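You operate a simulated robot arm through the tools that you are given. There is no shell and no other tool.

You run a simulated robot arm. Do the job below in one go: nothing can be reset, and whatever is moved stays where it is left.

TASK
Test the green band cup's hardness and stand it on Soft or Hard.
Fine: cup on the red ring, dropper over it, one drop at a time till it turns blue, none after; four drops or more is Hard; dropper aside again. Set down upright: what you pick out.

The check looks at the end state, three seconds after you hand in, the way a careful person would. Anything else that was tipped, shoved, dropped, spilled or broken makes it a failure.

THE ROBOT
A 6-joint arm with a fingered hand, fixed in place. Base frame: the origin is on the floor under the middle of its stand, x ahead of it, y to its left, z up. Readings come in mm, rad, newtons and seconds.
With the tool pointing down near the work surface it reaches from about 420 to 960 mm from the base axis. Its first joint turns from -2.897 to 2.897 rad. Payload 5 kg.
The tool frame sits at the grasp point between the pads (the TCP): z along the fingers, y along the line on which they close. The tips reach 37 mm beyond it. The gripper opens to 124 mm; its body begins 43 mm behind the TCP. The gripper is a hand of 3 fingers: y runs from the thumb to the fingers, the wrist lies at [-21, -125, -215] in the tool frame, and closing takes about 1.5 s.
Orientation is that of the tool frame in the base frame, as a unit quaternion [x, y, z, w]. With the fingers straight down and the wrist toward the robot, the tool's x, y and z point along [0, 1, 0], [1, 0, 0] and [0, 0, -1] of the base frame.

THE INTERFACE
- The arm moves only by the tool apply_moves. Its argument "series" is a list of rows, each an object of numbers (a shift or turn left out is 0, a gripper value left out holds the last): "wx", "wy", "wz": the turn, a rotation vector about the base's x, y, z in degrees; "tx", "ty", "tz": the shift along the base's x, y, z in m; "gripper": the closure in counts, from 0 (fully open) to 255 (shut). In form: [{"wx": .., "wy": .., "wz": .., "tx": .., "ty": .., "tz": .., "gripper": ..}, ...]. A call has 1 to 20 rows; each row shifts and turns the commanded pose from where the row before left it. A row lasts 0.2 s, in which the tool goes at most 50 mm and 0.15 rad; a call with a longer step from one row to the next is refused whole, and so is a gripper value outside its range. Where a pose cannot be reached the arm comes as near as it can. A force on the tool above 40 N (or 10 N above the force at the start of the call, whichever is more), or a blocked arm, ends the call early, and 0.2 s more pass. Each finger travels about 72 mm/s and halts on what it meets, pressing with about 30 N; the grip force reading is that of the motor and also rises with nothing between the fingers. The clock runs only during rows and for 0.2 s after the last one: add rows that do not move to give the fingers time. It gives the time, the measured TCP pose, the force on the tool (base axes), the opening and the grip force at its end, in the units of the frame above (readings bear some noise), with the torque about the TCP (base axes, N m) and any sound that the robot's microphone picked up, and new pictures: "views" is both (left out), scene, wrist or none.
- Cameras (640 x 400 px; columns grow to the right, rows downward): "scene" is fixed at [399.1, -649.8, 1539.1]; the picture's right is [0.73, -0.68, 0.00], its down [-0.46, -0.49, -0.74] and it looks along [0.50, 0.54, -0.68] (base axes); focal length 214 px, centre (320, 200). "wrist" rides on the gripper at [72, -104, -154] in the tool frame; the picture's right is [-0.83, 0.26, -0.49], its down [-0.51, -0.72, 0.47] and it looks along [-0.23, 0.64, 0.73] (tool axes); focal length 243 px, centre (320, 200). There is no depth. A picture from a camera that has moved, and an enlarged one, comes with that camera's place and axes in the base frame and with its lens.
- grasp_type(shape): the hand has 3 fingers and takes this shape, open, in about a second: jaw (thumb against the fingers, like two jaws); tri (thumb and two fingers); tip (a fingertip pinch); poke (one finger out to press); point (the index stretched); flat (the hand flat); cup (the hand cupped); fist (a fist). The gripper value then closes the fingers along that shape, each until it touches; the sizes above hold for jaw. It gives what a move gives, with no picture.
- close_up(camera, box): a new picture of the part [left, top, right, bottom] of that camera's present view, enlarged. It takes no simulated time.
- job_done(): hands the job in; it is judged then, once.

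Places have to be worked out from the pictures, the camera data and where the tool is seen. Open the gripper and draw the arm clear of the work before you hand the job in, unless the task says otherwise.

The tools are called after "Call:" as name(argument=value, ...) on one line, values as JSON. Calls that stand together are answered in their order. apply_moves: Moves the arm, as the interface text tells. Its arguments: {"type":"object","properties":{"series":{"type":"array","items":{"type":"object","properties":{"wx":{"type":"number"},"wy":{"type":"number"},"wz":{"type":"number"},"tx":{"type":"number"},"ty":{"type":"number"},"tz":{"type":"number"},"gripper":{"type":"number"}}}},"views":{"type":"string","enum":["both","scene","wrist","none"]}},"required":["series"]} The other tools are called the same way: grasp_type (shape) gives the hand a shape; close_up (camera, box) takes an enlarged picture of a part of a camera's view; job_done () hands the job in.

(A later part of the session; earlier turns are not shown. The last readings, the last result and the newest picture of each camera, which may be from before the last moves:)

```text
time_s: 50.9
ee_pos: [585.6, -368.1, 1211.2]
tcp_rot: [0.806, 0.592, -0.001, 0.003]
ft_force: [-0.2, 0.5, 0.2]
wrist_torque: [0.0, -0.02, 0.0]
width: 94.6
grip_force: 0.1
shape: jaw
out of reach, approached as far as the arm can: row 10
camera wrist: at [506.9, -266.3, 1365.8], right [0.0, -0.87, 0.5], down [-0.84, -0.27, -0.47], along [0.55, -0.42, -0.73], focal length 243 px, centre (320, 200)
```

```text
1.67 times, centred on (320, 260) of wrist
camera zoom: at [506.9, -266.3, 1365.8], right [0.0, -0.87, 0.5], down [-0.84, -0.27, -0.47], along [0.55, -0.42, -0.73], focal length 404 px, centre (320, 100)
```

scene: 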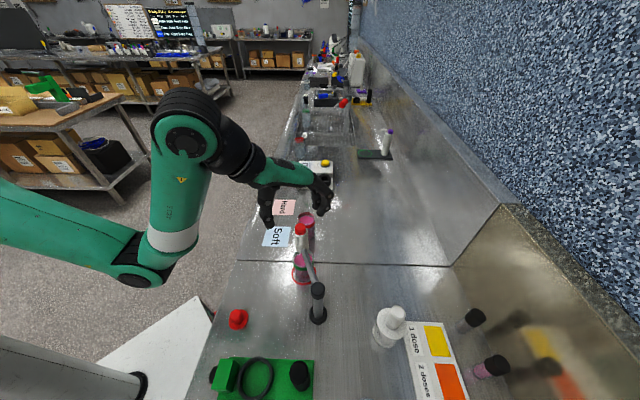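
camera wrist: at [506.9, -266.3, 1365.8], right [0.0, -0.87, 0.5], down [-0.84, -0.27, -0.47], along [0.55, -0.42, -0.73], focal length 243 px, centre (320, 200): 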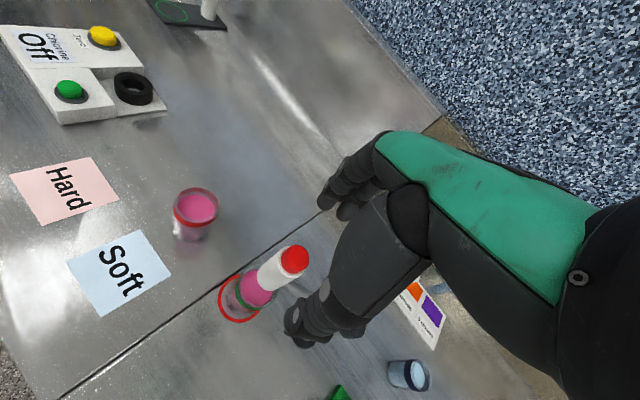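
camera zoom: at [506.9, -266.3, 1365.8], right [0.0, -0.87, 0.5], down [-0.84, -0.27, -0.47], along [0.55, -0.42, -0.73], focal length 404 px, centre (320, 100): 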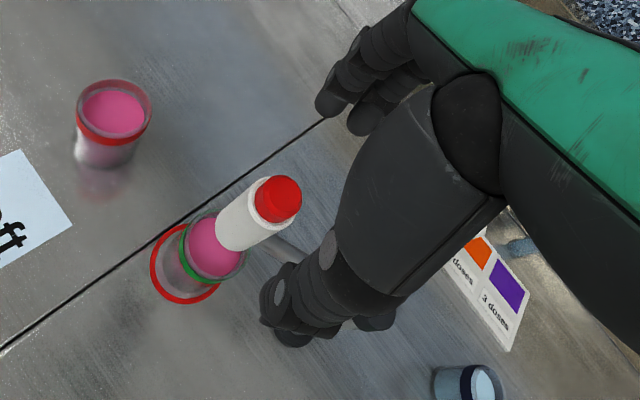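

The dropper stayed put over the cup. I close the jaw, centre over the cap at about (593.4, -370), and lower to just above it.

Call:
apply_moves(series=[{"gripper": 255, "tx": 0.0039, "ty": -0.001}, {"tx": 0.0039, "ty": -0.001}, {}, {}, {}, {}, {}, {"tz": -0.01}, {"tz": -0.008}, {}], views="both")

Call:
close_up(camera="scene", box=[260, 190, 350, 280])

Call:
close_up(camera="wrist", box=[220, 160, 420, 360])

```text
time_s: 53.1
ee_pos: [594.0, -369.8, 1192.5]
tcp_rot: [0.806, 0.592, -0.001, 0.002]
ft_force: [0.1, 0.2, 0.2]
wrist_torque: [-0.03, 0.02, -0.03]
width: 0.0
grip_force: 30.2
shape: jaw
camera wrist: at [515.9, -269.6, 1347.5], right [0.0, -0.87, 0.5], down [-0.84, -0.27, -0.47], along [0.54, -0.42, -0.73], focal length 243 px, centre (320, 200)
```

scene: 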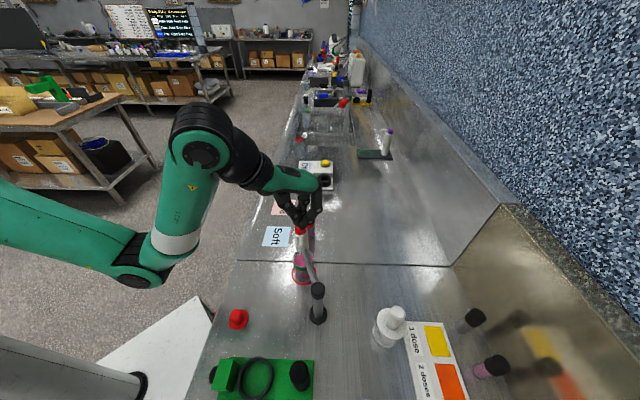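
wrist: 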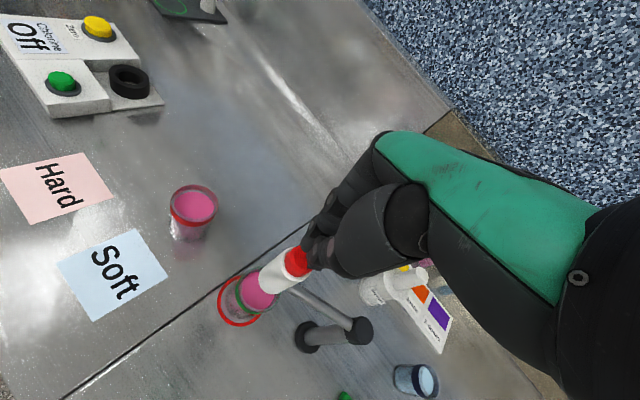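

```text
4.44 times, centred on (305, 235) of scene
camera zoom: at [399.1, -649.8, 1539.1], right [0.73, -0.68, 0.0], down [-0.46, -0.49, -0.74], along [0.5, 0.54, -0.68], focal length 953 px, centre (387, 44)
```

zoom: 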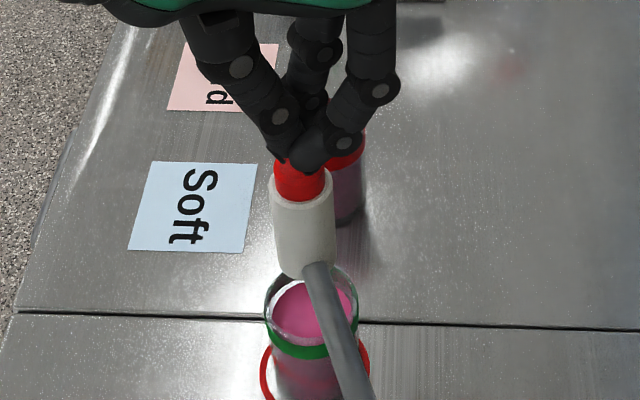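

```text
2.00 times, centred on (320, 260) of wrist
camera zoom: at [515.9, -269.6, 1347.5], right [0.0, -0.87, 0.5], down [-0.84, -0.27, -0.47], along [0.54, -0.42, -0.73], focal length 485 px, centre (320, 80)
```

zoom: 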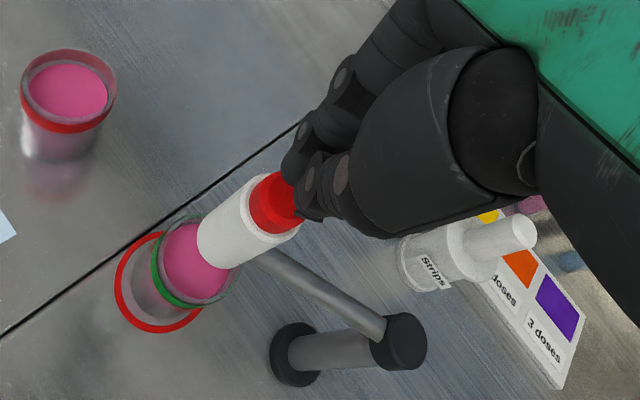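

The closed tips hover about 10–15 mm above the cap, well centred. I lower in small steps, reading force and sound.

Call:
apply_moves(series=[{"tz": -0.004}, {"tz": -0.004}, {"tz": -0.002}, {}], views="none")

```text
time_s: 54.1
ee_pos: [593.1, -369.4, 1184.3]
tcp_rot: [0.806, 0.592, -0.002, 0.002]
ft_force: [0.0, 0.1, 0.7]
wrist_torque: [0.0, 0.02, -0.03]
width: 0.0
grip_force: 29.9
shape: jaw
```

No contact yet at z=1184; I continue in small steps.

Call:
apply_moves(series=[{"tz": -0.002}, {"tz": -0.001}, {}], views="none")

Call:
close_up(camera="scene", box=[270, 200, 340, 270])

Call:
close_up(camera="wrist", box=[240, 200, 360, 320])

```text
time_s: 54.9
ee_pos: [595.1, -370.7, 1182.0]
tcp_rot: [0.806, 0.592, -0.002, 0.003]
ft_force: [0.8, 0.9, -0.1]
wrist_torque: [-0.02, 0.01, 0.0]
width: 0.0
grip_force: 30.1
shape: jaw
```

```text
5.71 times, centred on (305, 235) of scene
camera zoom: at [399.1, -649.8, 1539.1], right [0.73, -0.68, 0.0], down [-0.46, -0.49, -0.74], along [0.5, 0.54, -0.68], focal length 1226 px, centre (406, 0)
```

zoom: 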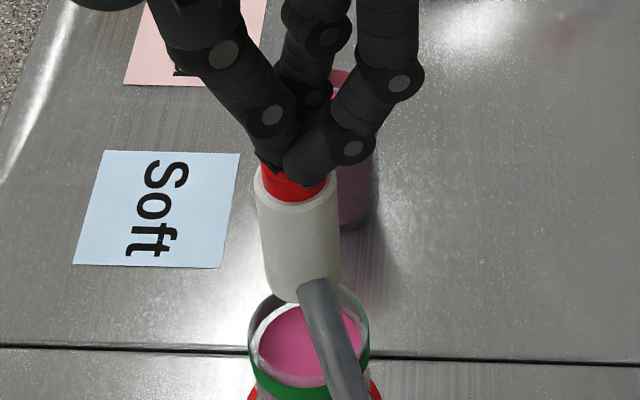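

```text
3.33 times, centred on (300, 260) of wrist
camera zoom: at [516.2, -269.9, 1334.6], right [0.0, -0.87, 0.5], down [-0.84, -0.27, -0.47], along [0.54, -0.42, -0.73], focal length 809 px, centre (387, 0)
```

zoom: 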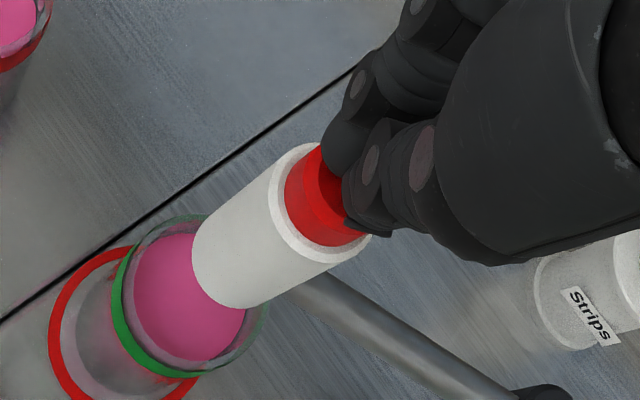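

Tips are nearly on the cap with no force yet. I continue in 1 mm steps.

Call:
apply_moves(series=[{"tz": -0.001}, {"tz": -0.001}, {}], views="none")

```text
time_s: 55.7
ee_pos: [594.1, -369.2, 1179.0]
tcp_rot: [0.806, 0.592, -0.003, 0.003]
ft_force: [1.0, -0.7, 0.9]
wrist_torque: [-0.01, 0.01, -0.03]
width: 0.1
grip_force: 29.8
shape: jaw
```

Still no contact force at z=1179; another 1 mm step at a time.

Call:
apply_moves(series=[{"tz": -0.001}, {}], views="none")

```text
time_s: 56.3
ee_pos: [593.8, -369.9, 1178.6]
tcp_rot: [0.806, 0.592, -0.002, 0.002]
ft_force: [0.3, 0.5, 1.7]
wrist_torque: [-0.01, -0.07, 0.02]
width: 0.0
grip_force: 29.6
shape: jaw
```

A first contact shows (1.7 N up). I press another millimetre.

Call:
apply_moves(series=[{"tz": -0.001}, {}], views="none")

```text
time_s: 56.9
ee_pos: [594.1, -370.5, 1176.6]
tcp_rot: [0.806, 0.591, -0.002, 0.002]
ft_force: [0.6, 0.0, 1.1]
wrist_torque: [-0.01, -0.05, 0.0]
width: 0.0
grip_force: 29.4
shape: jaw
```

Force is small, like a soft spring. I press one millimetre more.

Call:
apply_moves(series=[{"tz": -0.001}, {}], views="none")

Call:
close_up(camera="scene", box=[270, 200, 340, 290])

Call:
close_up(camera="wrist", box=[240, 200, 360, 320])

```text
time_s: 57.5
ee_pos: [593.1, -370.8, 1175.9]
tcp_rot: [0.806, 0.592, -0.001, 0.002]
ft_force: [0.1, 0.4, 2.3]
wrist_torque: [0.03, -0.03, -0.02]
width: 0.1
grip_force: 29.7
shape: jaw
```

```text
4.44 times, centred on (305, 245) of scene
camera zoom: at [399.1, -649.8, 1539.1], right [0.73, -0.68, 0.0], down [-0.46, -0.49, -0.74], along [0.5, 0.54, -0.68], focal length 953 px, centre (387, 0)
```

zoom: 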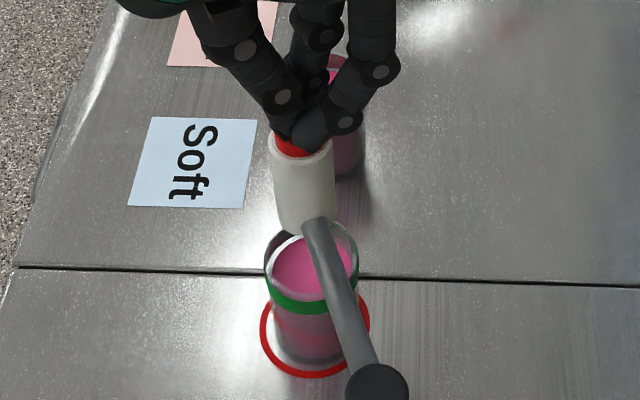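

```text
3.33 times, centred on (300, 260) of wrist
camera zoom: at [515.6, -270.1, 1330.0], right [0.0, -0.87, 0.5], down [-0.84, -0.27, -0.47], along [0.54, -0.42, -0.73], focal length 809 px, centre (387, 0)
```

zoom: 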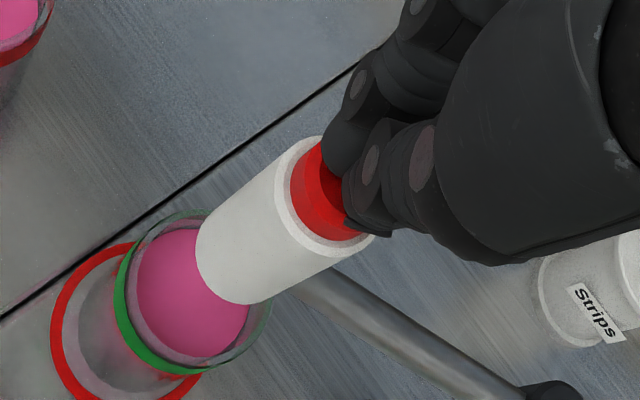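

The cap is moving down with the tips on it, but no sound yet. I press another millimetre.

Call:
apply_moves(series=[{"tz": -0.001}, {}], views="none")

```text
time_s: 58.1
ee_pos: [594.2, -369.4, 1175.0]
tcp_rot: [0.806, 0.592, -0.001, 0.002]
ft_force: [0.4, -0.3, 2.9]
wrist_torque: [-0.04, 0.0, -0.01]
width: 0.1
grip_force: 30.1
shape: jaw
heard: click
```

A click was heard at z≈1175, so one drop should be released. I lift off by 8 mm right away and look at the cup.

Call:
apply_moves(series=[{"tz": 0.004}, {"tz": 0.004}, {}], views="scene")

Call:
close_up(camera="scene", box=[270, 200, 340, 290])

Call:
close_up(camera="wrist", box=[220, 200, 340, 320])

```text
time_s: 58.9
ee_pos: [593.6, -370.0, 1182.2]
tcp_rot: [0.806, 0.592, -0.001, 0.002]
ft_force: [0.2, 0.1, 0.5]
wrist_torque: [0.02, -0.03, -0.04]
width: 0.0
grip_force: 30.2
shape: jaw
```

scene: 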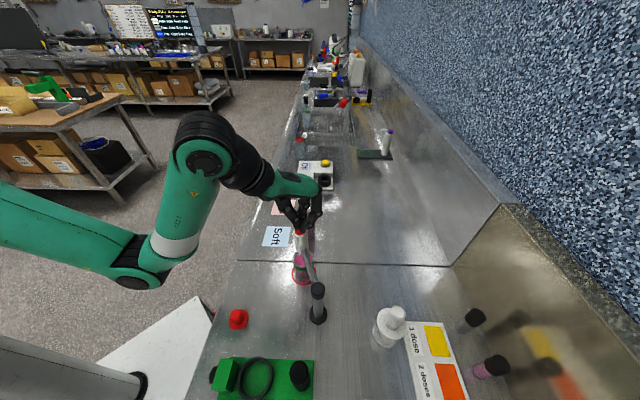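

```text
4.44 times, centred on (305, 245) of scene
camera zoom: at [399.1, -649.8, 1539.1], right [0.73, -0.68, 0.0], down [-0.46, -0.49, -0.74], along [0.5, 0.54, -0.68], focal length 953 px, centre (387, 0)
```

zoom: 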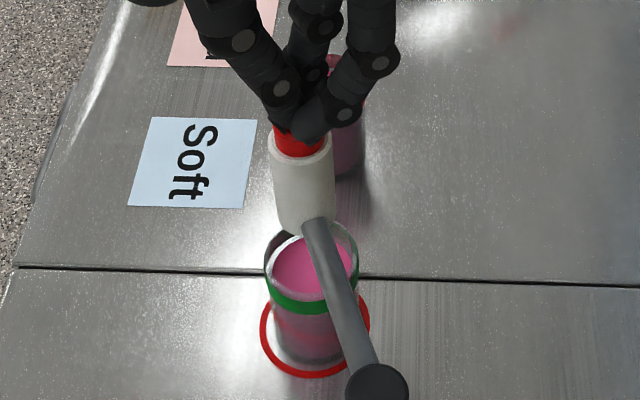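

```text
3.33 times, centred on (280, 260) of wrist
camera zoom: at [515.4, -270.2, 1336.4], right [0.0, -0.87, 0.5], down [-0.84, -0.27, -0.47], along [0.54, -0.42, -0.73], focal length 809 px, centre (453, 0)
```

zoom: 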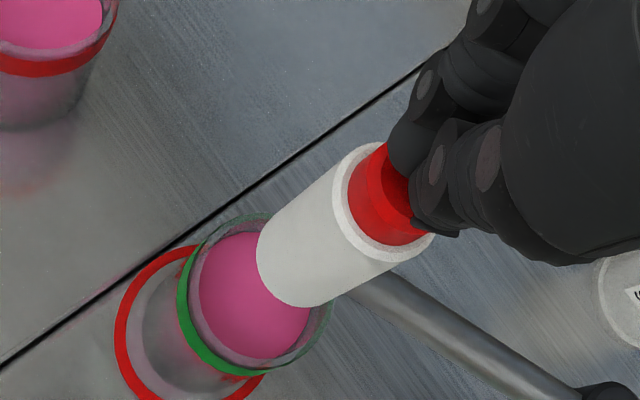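

The cap has sprung back and the liquid is still pink. I wait a second for the drop to mix and look at the colour again.

Call:
apply_moves(series=[{}, {}, {}, {}, {}], views="none")

Call:
close_up(camera="wrist", box=[150, 180, 310, 320])

Call:
close_up(camera="scene", box=[280, 235, 330, 290])

```text
time_s: 60.1
ee_pos: [593.7, -369.5, 1181.9]
tcp_rot: [0.806, 0.592, -0.001, 0.002]
ft_force: [0.2, -1.6, -0.6]
wrist_torque: [0.0, 0.01, 0.01]
width: 0.2
grip_force: 30.0
shape: jaw
```

```text
2.86 times, centred on (230, 250) of wrist
camera zoom: at [515.4, -270.2, 1336.5], right [0.0, -0.87, 0.5], down [-0.84, -0.27, -0.47], along [0.54, -0.42, -0.73], focal length 693 px, centre (577, 57)
```

zoom: 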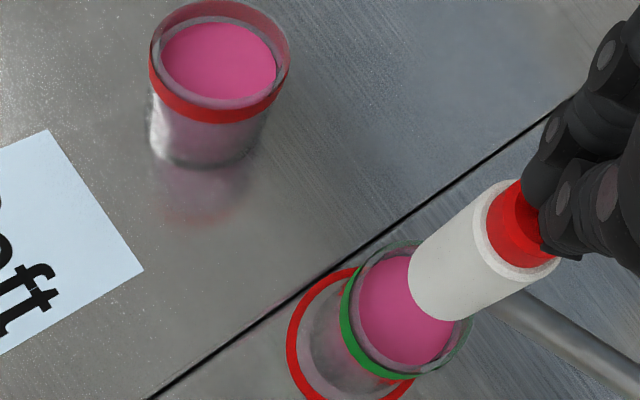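

```text
7.27 times, centred on (305, 262) of scene
camera zoom: at [399.1, -649.8, 1539.1], right [0.73, -0.68, 0.0], down [-0.46, -0.49, -0.74], along [0.5, 0.54, -0.68], focal length 1560 px, centre (429, -254)
```

zoom: 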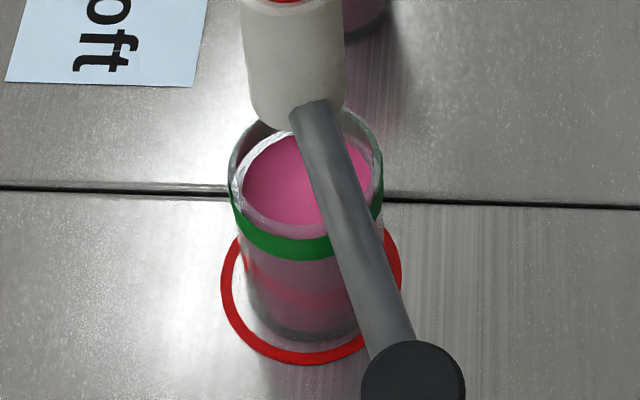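

Drop one is in and the liquid is still pink like the red-band cup's. I make the second press to the same depth plus a hair.

Call:
apply_moves(series=[{"tz": -0.004}, {"tz": -0.0045}, {}], views="none")

```text
time_s: 60.9
ee_pos: [593.6, -370.7, 1174.1]
tcp_rot: [0.806, 0.592, -0.001, 0.002]
ft_force: [0.5, 0.1, 2.4]
wrist_torque: [0.03, 0.0, -0.03]
width: 0.0
grip_force: 30.0
shape: jaw
heard: click
```

One click again, the second drop. I release the cap, wait, and look at the colour.

Call:
apply_moves(series=[{"tz": 0.0045}, {"tz": 0.004}, {}, {}, {}, {}, {}], views="none")

Call:
close_up(camera="wrist", box=[150, 180, 310, 320])

Call:
close_up(camera="scene", box=[280, 235, 330, 290])

```text
time_s: 62.5
ee_pos: [594.5, -369.6, 1184.2]
tcp_rot: [0.806, 0.592, -0.002, 0.002]
ft_force: [0.2, -0.4, 0.1]
wrist_torque: [0.01, 0.01, 0.02]
width: 0.1
grip_force: 30.0
shape: jaw
```

```text
2.86 times, centred on (230, 250) of wrist
camera zoom: at [515.1, -269.7, 1337.0], right [0.0, -0.87, 0.5], down [-0.84, -0.27, -0.47], along [0.54, -0.42, -0.73], focal length 693 px, centre (577, 57)
```

zoom: 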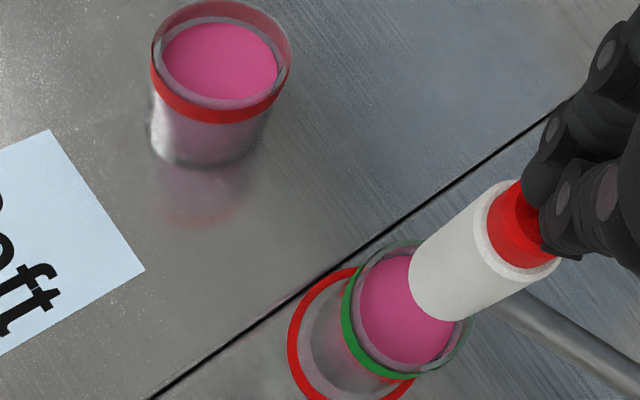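

```text
7.27 times, centred on (305, 262) of scene
camera zoom: at [399.1, -649.8, 1539.1], right [0.73, -0.68, 0.0], down [-0.46, -0.49, -0.74], along [0.5, 0.54, -0.68], focal length 1560 px, centre (429, -254)
```

zoom: 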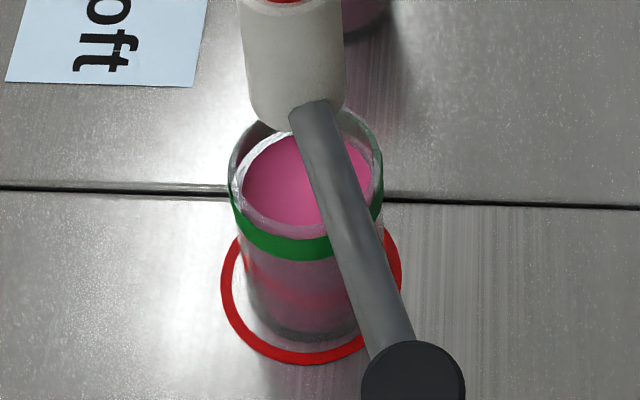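

Two drops in and still pink. Third press, with a look right at the press.

Call:
apply_moves(series=[{"tz": -0.004}, {"tz": -0.0045}, {}], views="none")

Call:
close_up(camera="scene", box=[280, 220, 330, 290])

Call:
close_up(camera="wrist", box=[190, 200, 310, 320])

```text
time_s: 63.3
ee_pos: [593.1, -369.9, 1174.3]
tcp_rot: [0.806, 0.592, -0.002, 0.002]
ft_force: [0.3, -0.6, 1.2]
wrist_torque: [0.07, -0.05, 0.01]
width: 0.0
grip_force: 29.9
shape: jaw
heard: click
```

```text
5.71 times, centred on (305, 255) of scene
camera zoom: at [399.1, -649.8, 1539.1], right [0.73, -0.68, 0.0], down [-0.46, -0.49, -0.74], along [0.5, 0.54, -0.68], focal length 1226 px, centre (406, -114)
```

zoom: 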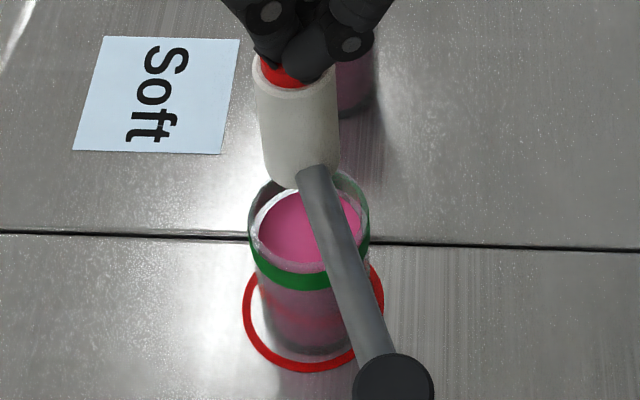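

```text
3.33 times, centred on (250, 260) of wrist
camera zoom: at [515.1, -269.9, 1329.0], right [0.0, -0.87, 0.5], down [-0.84, -0.27, -0.47], along [0.54, -0.42, -0.73], focal length 809 px, centre (553, 0)
```

zoom: 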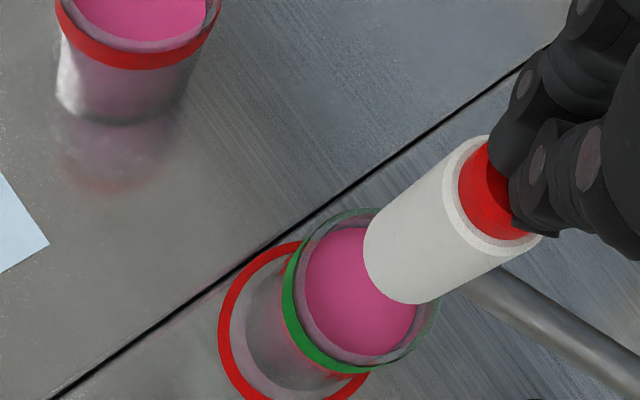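

Third click; the liquid is still pink at this moment. I release, wait over a second and check the colour.

Call:
apply_moves(series=[{"tz": 0.0045}, {"tz": 0.004}, {}, {}, {}, {}, {}, {}], views="none")

Call:
close_up(camera="wrist", box=[150, 180, 310, 320])

Call:
close_up(camera="scene", box=[280, 235, 330, 290])

```text
time_s: 65.1
ee_pos: [595.1, -370.7, 1183.1]
tcp_rot: [0.806, 0.592, -0.002, 0.002]
ft_force: [-0.8, 0.1, 0.0]
wrist_torque: [0.0, 0.03, 0.02]
width: 0.0
grip_force: 29.7
shape: jaw
```

```text
2.86 times, centred on (230, 250) of wrist
camera zoom: at [516.0, -269.5, 1336.7], right [0.0, -0.87, 0.5], down [-0.84, -0.27, -0.47], along [0.54, -0.42, -0.73], focal length 693 px, centre (577, 57)
```

zoom: 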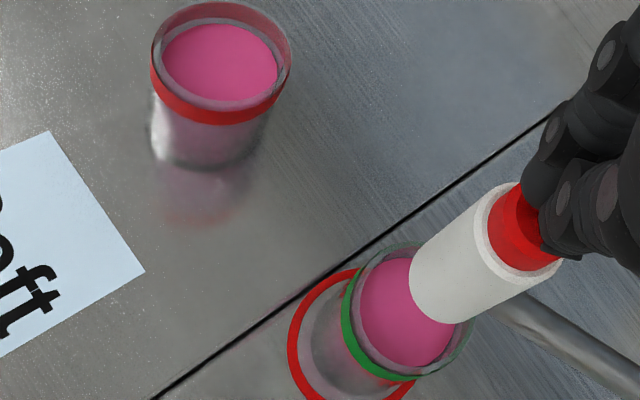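

```text
7.27 times, centred on (305, 262) of scene
camera zoom: at [399.1, -649.8, 1539.1], right [0.73, -0.68, 0.0], down [-0.46, -0.49, -0.74], along [0.5, 0.54, -0.68], focal length 1560 px, centre (429, -254)
```

zoom: 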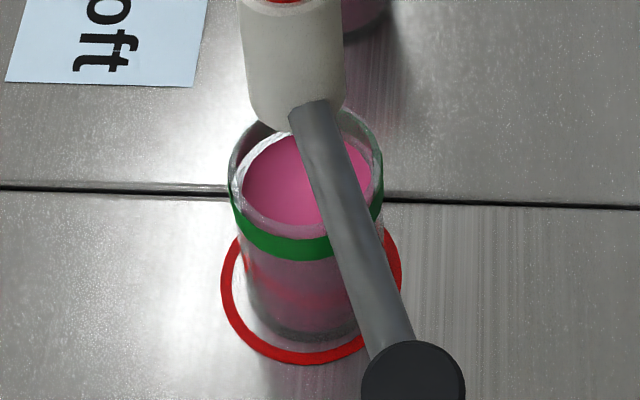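

Three drops and still pink, so not Soft unless a drop was missed. Fourth press.

Call:
apply_moves(series=[{"tz": -0.004}, {"tz": -0.0045}, {}], views="none")

Call:
close_up(camera="wrist", box=[190, 200, 310, 320])

```text
time_s: 65.9
ee_pos: [593.7, -370.6, 1176.0]
tcp_rot: [0.806, 0.592, -0.002, 0.003]
ft_force: [0.0, 1.0, 2.6]
wrist_torque: [0.05, -0.03, 0.02]
width: 0.1
grip_force: 29.8
shape: jaw
heard: click
```

```text
3.33 times, centred on (250, 260) of wrist
camera zoom: at [515.9, -269.7, 1328.8], right [0.0, -0.87, 0.5], down [-0.84, -0.27, -0.47], along [0.54, -0.42, -0.73], focal length 809 px, centre (553, 0)
```

zoom: 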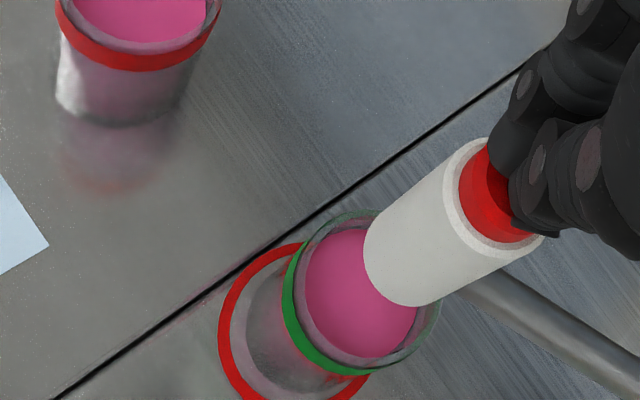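

Fourth click heard. I release, wait, and check the colour again.

Call:
apply_moves(series=[{"tz": 0.0045}, {"tz": 0.004}, {}, {}, {}, {}, {}, {}, {}, {}], views="none")

Call:
close_up(camera="wrist", box=[150, 180, 310, 320])

Call:
close_up(camera="scene", box=[270, 215, 340, 300])

```text
time_s: 68.1
ee_pos: [594.8, -370.1, 1183.2]
tcp_rot: [0.806, 0.591, -0.001, 0.002]
ft_force: [0.2, 0.7, -0.5]
wrist_torque: [0.02, -0.04, -0.02]
width: 0.0
grip_force: 30.0
shape: jaw
```

```text
2.86 times, centred on (230, 250) of wrist
camera zoom: at [516.1, -269.8, 1337.1], right [0.0, -0.87, 0.5], down [-0.84, -0.27, -0.47], along [0.54, -0.42, -0.73], focal length 693 px, centre (577, 57)
```

zoom: 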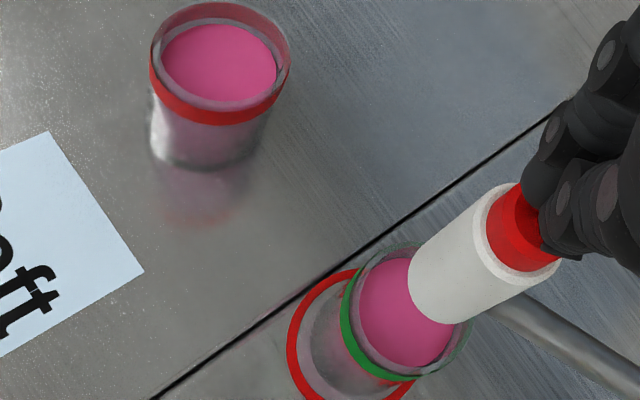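

```text
4.71 times, centred on (305, 258) of scene
camera zoom: at [399.1, -649.8, 1539.1], right [0.73, -0.68, 0.0], down [-0.46, -0.49, -0.74], along [0.5, 0.54, -0.68], focal length 1009 px, centre (391, -71)
```

zoom: 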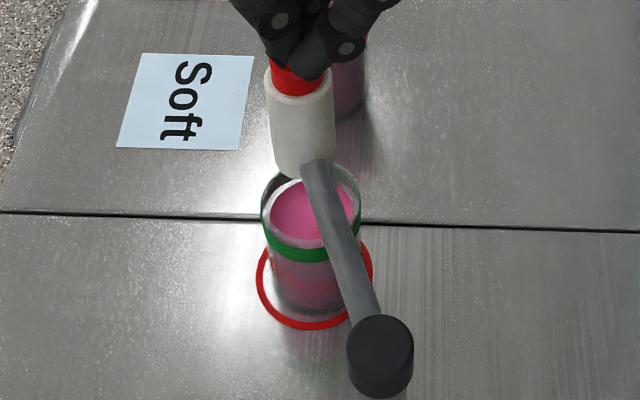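

Four clicks in and still pink; no drops show on the table. The procedure is to go on until blue, so fifth press.

Call:
apply_moves(series=[{"tz": -0.004}, {"tz": -0.0045}, {}], views="none")

Call:
close_up(camera="wrist", box=[190, 200, 310, 320])

```text
time_s: 68.9
ee_pos: [593.8, -370.5, 1173.9]
tcp_rot: [0.806, 0.592, -0.001, 0.002]
ft_force: [0.3, 0.5, 2.4]
wrist_torque: [0.03, -0.08, -0.01]
width: 0.0
grip_force: 30.2
shape: jaw
heard: click
```

```text
3.33 times, centred on (250, 260) of wrist
camera zoom: at [515.3, -269.9, 1328.4], right [0.0, -0.87, 0.5], down [-0.84, -0.27, -0.47], along [0.54, -0.42, -0.73], focal length 809 px, centre (553, 0)
```

zoom: 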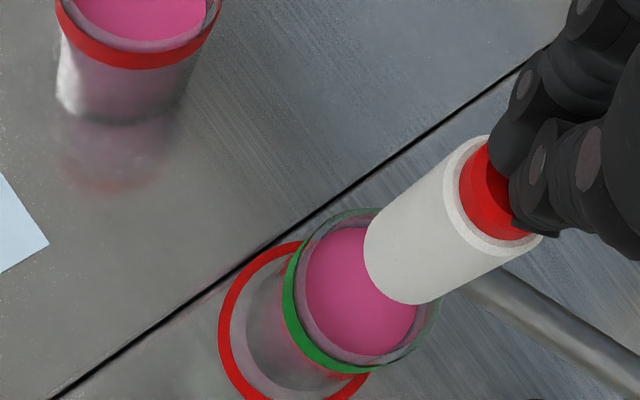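

Fifth click heard. I release, wait and look.

Call:
apply_moves(series=[{"tz": 0.0045}, {"tz": 0.004}, {}, {}, {}, {}, {}, {}, {}, {}], views="none")

Call:
close_up(camera="wrist", box=[150, 180, 310, 320])

Call:
close_up(camera="scene", box=[270, 215, 340, 300])

```text
time_s: 71.1
ee_pos: [594.3, -370.3, 1184.1]
tcp_rot: [0.806, 0.592, -0.001, 0.002]
ft_force: [-0.3, -0.2, 0.3]
wrist_torque: [-0.01, -0.01, 0.01]
width: 0.0
grip_force: 30.6
shape: jaw
```

```text
2.86 times, centred on (230, 250) of wrist
camera zoom: at [516.0, -269.6, 1337.1], right [0.0, -0.87, 0.5], down [-0.84, -0.27, -0.47], along [0.54, -0.42, -0.73], focal length 693 px, centre (577, 57)
```

zoom: 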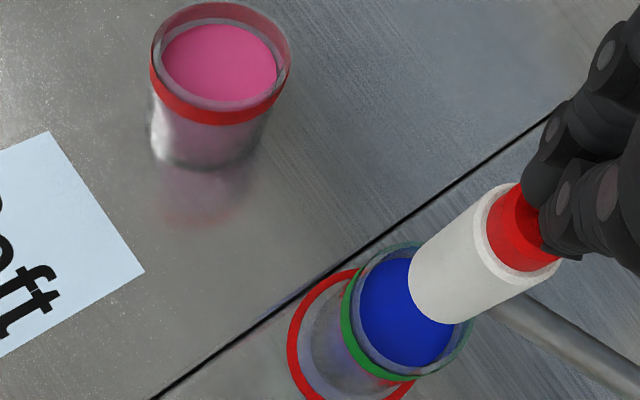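

```text
4.71 times, centred on (305, 258) of scene
camera zoom: at [399.1, -649.8, 1539.1], right [0.73, -0.68, 0.0], down [-0.46, -0.49, -0.74], along [0.5, 0.54, -0.68], focal length 1009 px, centre (391, -71)
```

zoom: 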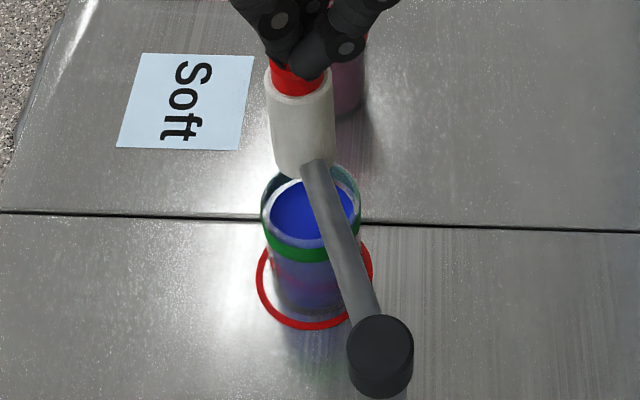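

The liquid turned blue after the fifth drop, so the result is Hard. No more drops: I raise, open the jaw fully, and prepare to cage the dropper to swing it back.

Call:
apply_moves(series=[{"tz": 0.01}, {"tz": 0.015, "gripper": 0}, {"wz": -5.4}, {}, {}, {}, {}, {}, {}, {}], views="both")

Call:
close_up(camera="scene", box=[260, 190, 350, 280])

Call:
close_up(camera="wrist", box=[200, 160, 400, 360])

```text
time_s: 73.3
ee_pos: [594.4, -370.1, 1208.3]
tcp_rot: [0.833, 0.554, -0.001, 0.002]
ft_force: [0.6, -0.7, -0.4]
wrist_torque: [-0.01, 0.01, -0.03]
width: 123.7
grip_force: 0.1
shape: jaw
camera wrist: at [525.8, -262.8, 1361.2], right [-0.08, -0.86, 0.5], down [-0.86, -0.19, -0.47], along [0.5, -0.47, -0.73], focal length 243 px, centre (320, 200)
```

scene: 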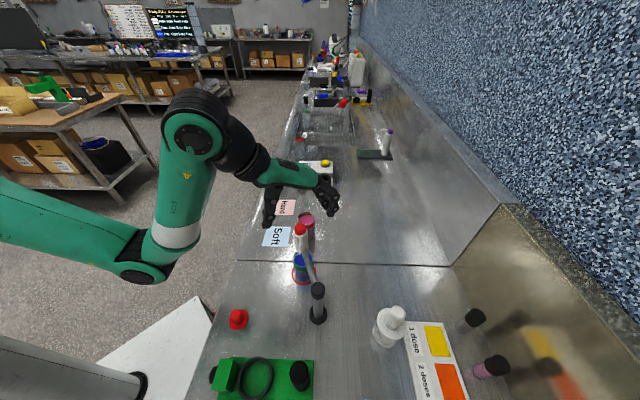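
wrist: 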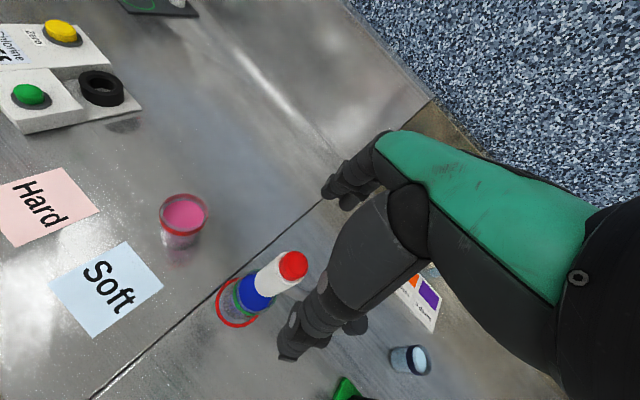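

```text
4.44 times, centred on (305, 235) of scene
camera zoom: at [399.1, -649.8, 1539.1], right [0.73, -0.68, 0.0], down [-0.46, -0.49, -0.74], along [0.5, 0.54, -0.68], focal length 953 px, centre (387, 44)
```

zoom: 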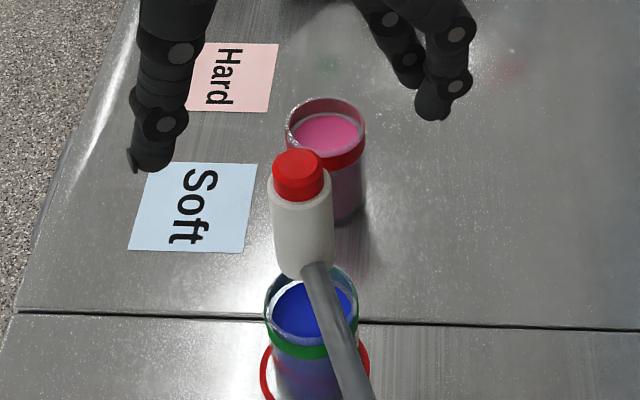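

```text
2.00 times, centred on (300, 260) of wrist
camera zoom: at [525.8, -262.8, 1361.2], right [-0.08, -0.86, 0.5], down [-0.86, -0.19, -0.47], along [0.5, -0.47, -0.73], focal length 485 px, centre (360, 80)
```

zoom: 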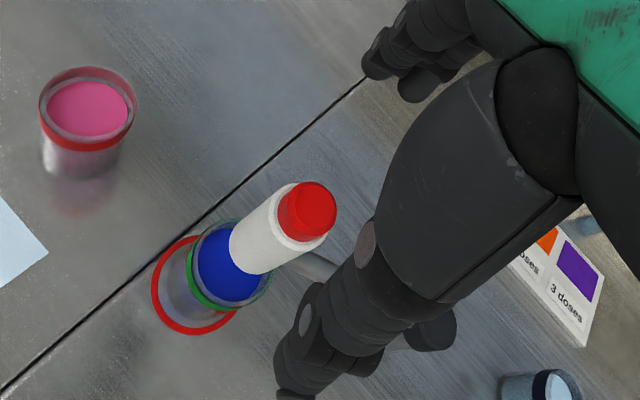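

The jaw is open and centred over the dropper. I descend around it to the caging height (z≈1116), the palm well above the cap.

Call:
apply_moves(series=[{"tz": -0.02}, {"tz": -0.03}, {"tz": -0.025}, {"tz": -0.012}, {"tz": -0.005}, {}], views="both")

Call:
close_up(camera="scene", box=[260, 200, 360, 300])

```text
time_s: 74.7
ee_pos: [593.5, -369.1, 1116.0]
tcp_rot: [0.833, 0.554, -0.002, 0.002]
ft_force: [-0.7, 0.0, 0.0]
wrist_torque: [0.0, 0.01, 0.01]
width: 123.7
grip_force: 0.1
shape: jaw
camera wrist: at [524.9, -262.3, 1269.9], right [-0.08, -0.86, 0.5], down [-0.86, -0.19, -0.47], along [0.5, -0.47, -0.73], focal length 243 px, centre (320, 200)
```

scene: 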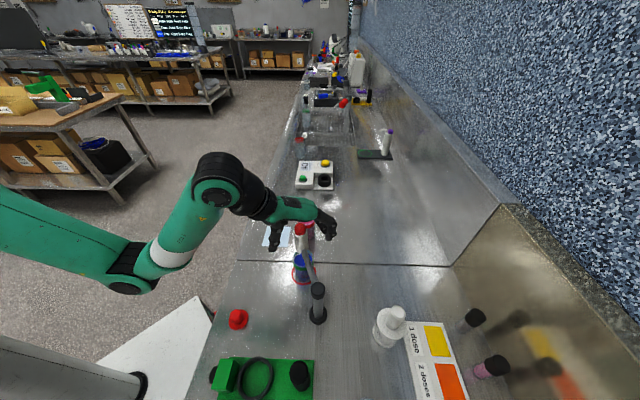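
wrist: 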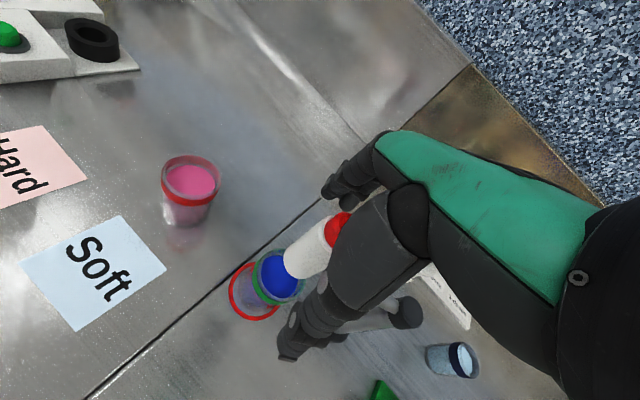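

```text
4.00 times, centred on (310, 250) of scene
camera zoom: at [399.1, -649.8, 1539.1], right [0.73, -0.68, 0.0], down [-0.46, -0.49, -0.74], along [0.5, 0.54, -0.68], focal length 858 px, centre (360, 0)
```

zoom: 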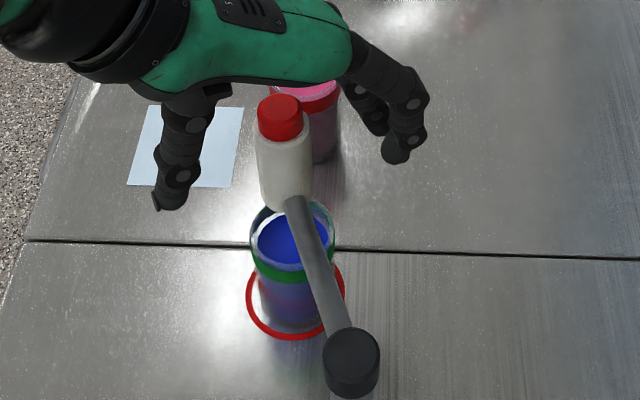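

The jaws straddle the bottle. I close them to a loose cage as before.

Call:
apply_moves(series=[{"gripper": 70}, {"gripper": 110}, {"gripper": 130}, {"gripper": 140}, {"gripper": 140}, {"gripper": 140}], views="none")

Call:
close_up(camera="scene", box=[270, 200, 350, 280])

```text
time_s: 76.1
ee_pos: [593.8, -369.8, 1115.7]
tcp_rot: [0.833, 0.553, -0.002, 0.002]
ft_force: [0.5, 0.3, 0.4]
wrist_torque: [0.0, -0.01, 0.02]
width: 56.4
grip_force: 0.0
shape: jaw
```

```text
5.00 times, centred on (310, 240) of scene
camera zoom: at [399.1, -649.8, 1539.1], right [0.73, -0.68, 0.0], down [-0.46, -0.49, -0.74], along [0.5, 0.54, -0.68], focal length 1072 px, centre (370, 0)
```

zoom: 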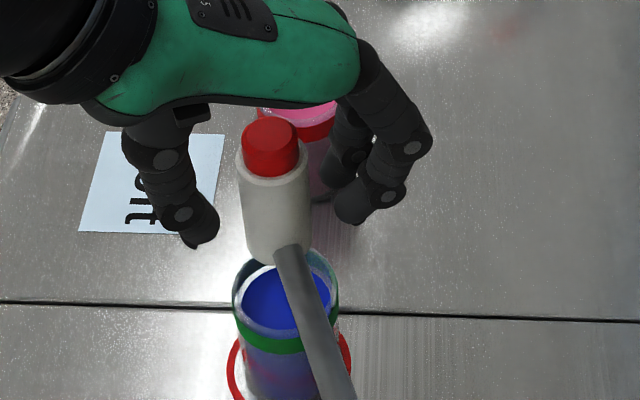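

The cage is loose around the bottle with no force. I swing clockwise around the post, back to where the dropper came from.

Call:
apply_moves(series=[{"tx": 0.00802, "ty": -0.00381, "wz": -4}, {"tx": 0.00774, "ty": -0.00436, "wz": -4}, {"tx": 0.00742, "ty": -0.00489, "wz": -4}, {"tx": 0.00706, "ty": -0.0054, "wz": -4}, {"tx": 0.00667, "ty": -0.00588, "wz": -4}, {"tx": 0.00624, "ty": -0.00632, "wz": -4}, {"tx": 0.00578, "ty": -0.00675, "wz": -4}, {"tx": 0.0053, "ty": -0.00713, "wz": -4}], views="scene")

Call:
close_up(camera="scene", box=[270, 200, 370, 300])

```text
time_s: 77.9
ee_pos: [647.2, -415.3, 1117.1]
tcp_rot: [0.953, 0.302, -0.002, 0.002]
ft_force: [-1.2, 2.3, -0.4]
wrist_torque: [0.06, 0.04, -0.01]
width: 57.6
grip_force: 0.1
shape: jaw
```

scene: 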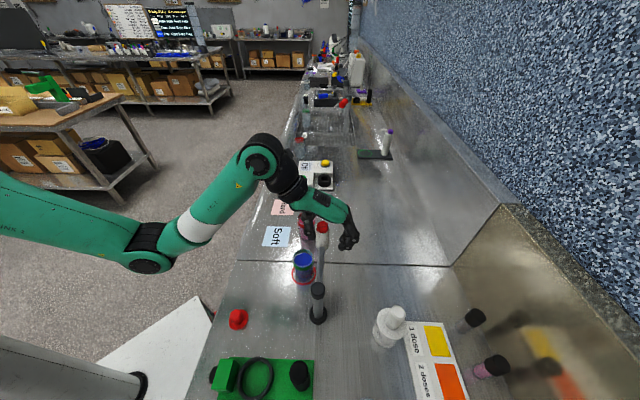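

```text
4.00 times, centred on (320, 250) of scene
camera zoom: at [399.1, -649.8, 1539.1], right [0.73, -0.68, 0.0], down [-0.46, -0.49, -0.74], along [0.5, 0.54, -0.68], focal length 858 px, centre (320, 0)
```

zoom: 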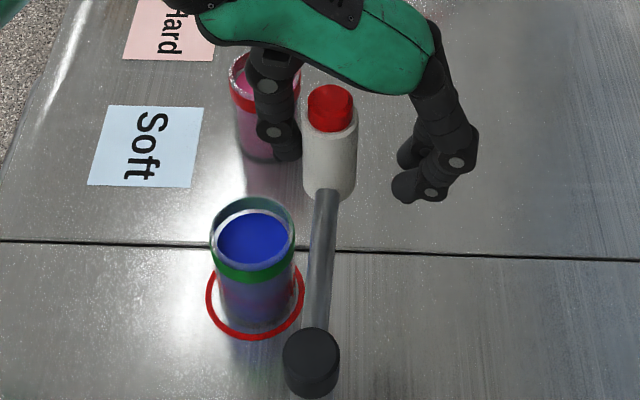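

The thumb pushes it smoothly with about 2.5 N. I continue the arc to the original resting direction.

Call:
apply_moves(series=[{"tx": 0.00478, "ty": -0.00749, "wz": -4}, {"tx": 0.00426, "ty": -0.0078, "wz": -4}, {"tx": 0.00369, "ty": -0.00808, "wz": -4}, {"tx": 0.00313, "ty": -0.00832, "wz": -4}, {"tx": 0.00254, "ty": -0.00851, "wz": -4}, {"tx": 0.00194, "ty": -0.00867, "wz": -4}, {"tx": 0.00133, "ty": -0.00879, "wz": -4}, {"tx": 0.00071, "ty": -0.00886, "wz": -4}, {}], views="both")

Call:
close_up(camera="scene", box=[290, 200, 390, 300])

```text
time_s: 79.9
ee_pos: [671.1, -482.4, 1116.7]
tcp_rot: [1.0, 0.027, -0.002, 0.002]
ft_force: [0.1, 2.5, -0.1]
wrist_torque: [0.01, -0.01, -0.04]
width: 58.1
grip_force: 0.0
shape: jaw
camera wrist: at [737.8, -373.6, 1270.2], right [-0.81, -0.31, 0.5], down [-0.55, 0.69, -0.47], along [-0.2, -0.65, -0.73], focal length 243 px, centre (320, 200)
```

scene: 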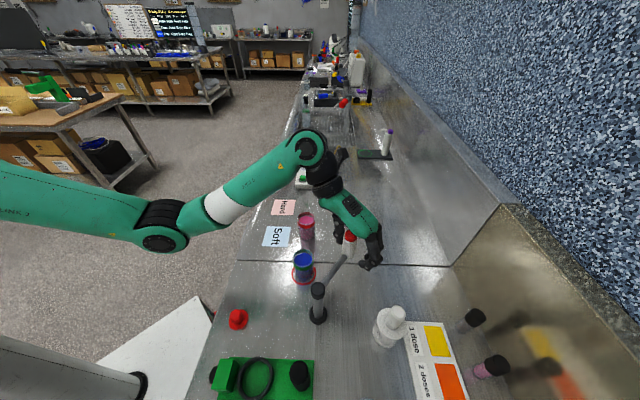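
wrist: 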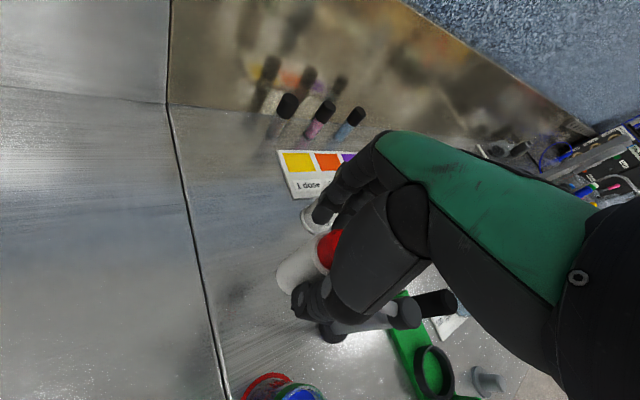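

```text
4.00 times, centred on (340, 250) of scene
camera zoom: at [399.1, -649.8, 1539.1], right [0.73, -0.68, 0.0], down [-0.46, -0.49, -0.74], along [0.5, 0.54, -0.68], focal length 858 px, centre (240, 0)
```

zoom: 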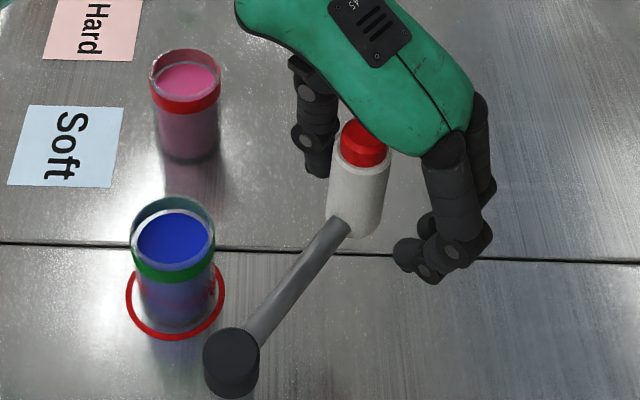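

The dropper is back at its original place to within a few millimetres. I open the cage and rise straight up.

Call:
apply_moves(series=[{"gripper": 120}, {"gripper": 90}, {"gripper": 60}, {"gripper": 60}, {"gripper": 60}, {"tz": 0.01}, {"tz": 0.02}, {"tz": 0.03}, {"tz": 0.03}, {"tz": 0.01}, {}], views="both")

Call:
close_up(camera="scene", box=[270, 190, 390, 310])

```text
time_s: 82.3
ee_pos: [670.9, -483.5, 1217.0]
tcp_rot: [1.0, 0.028, -0.003, 0.001]
ft_force: [-0.3, 0.0, 0.7]
wrist_torque: [0.04, 0.04, 0.01]
width: 94.4
grip_force: 0.0
shape: jaw
camera wrist: at [737.4, -375.3, 1370.0], right [-0.81, -0.31, 0.5], down [-0.55, 0.69, -0.47], along [-0.2, -0.65, -0.73], focal length 243 px, centre (320, 200)
```

scene: 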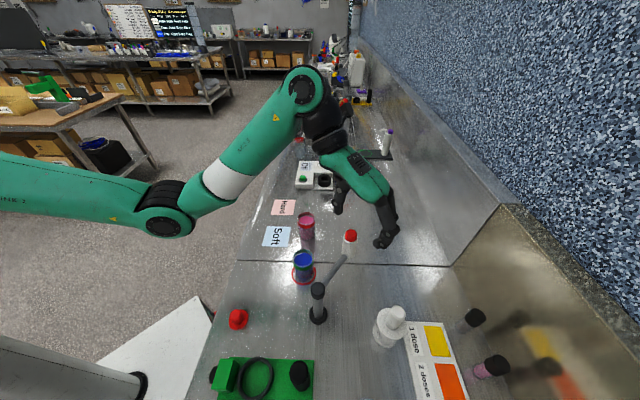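
wrist: 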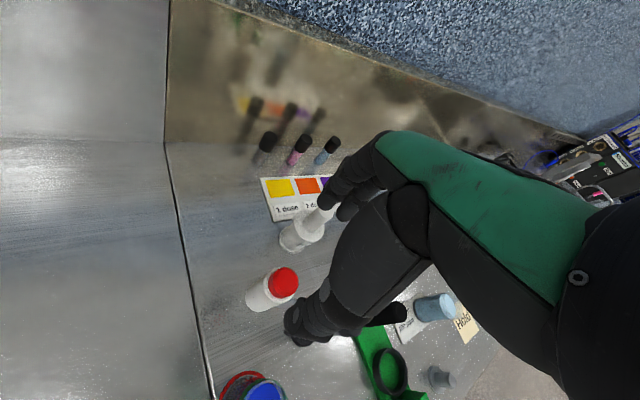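

```text
3.33 times, centred on (330, 250) of scene
camera zoom: at [399.1, -649.8, 1539.1], right [0.73, -0.68, 0.0], down [-0.46, -0.49, -0.74], along [0.5, 0.54, -0.68], focal length 715 px, centre (287, 33)
```

zoom: 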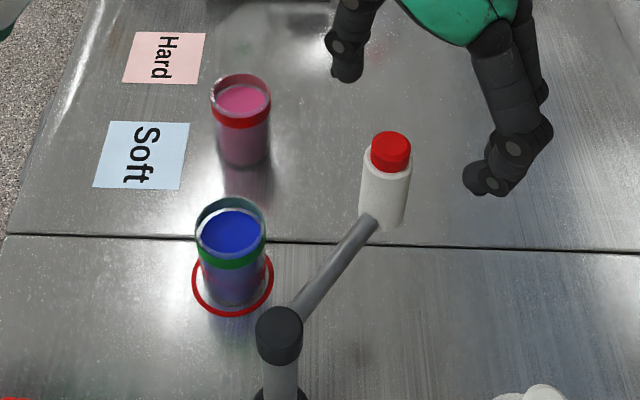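

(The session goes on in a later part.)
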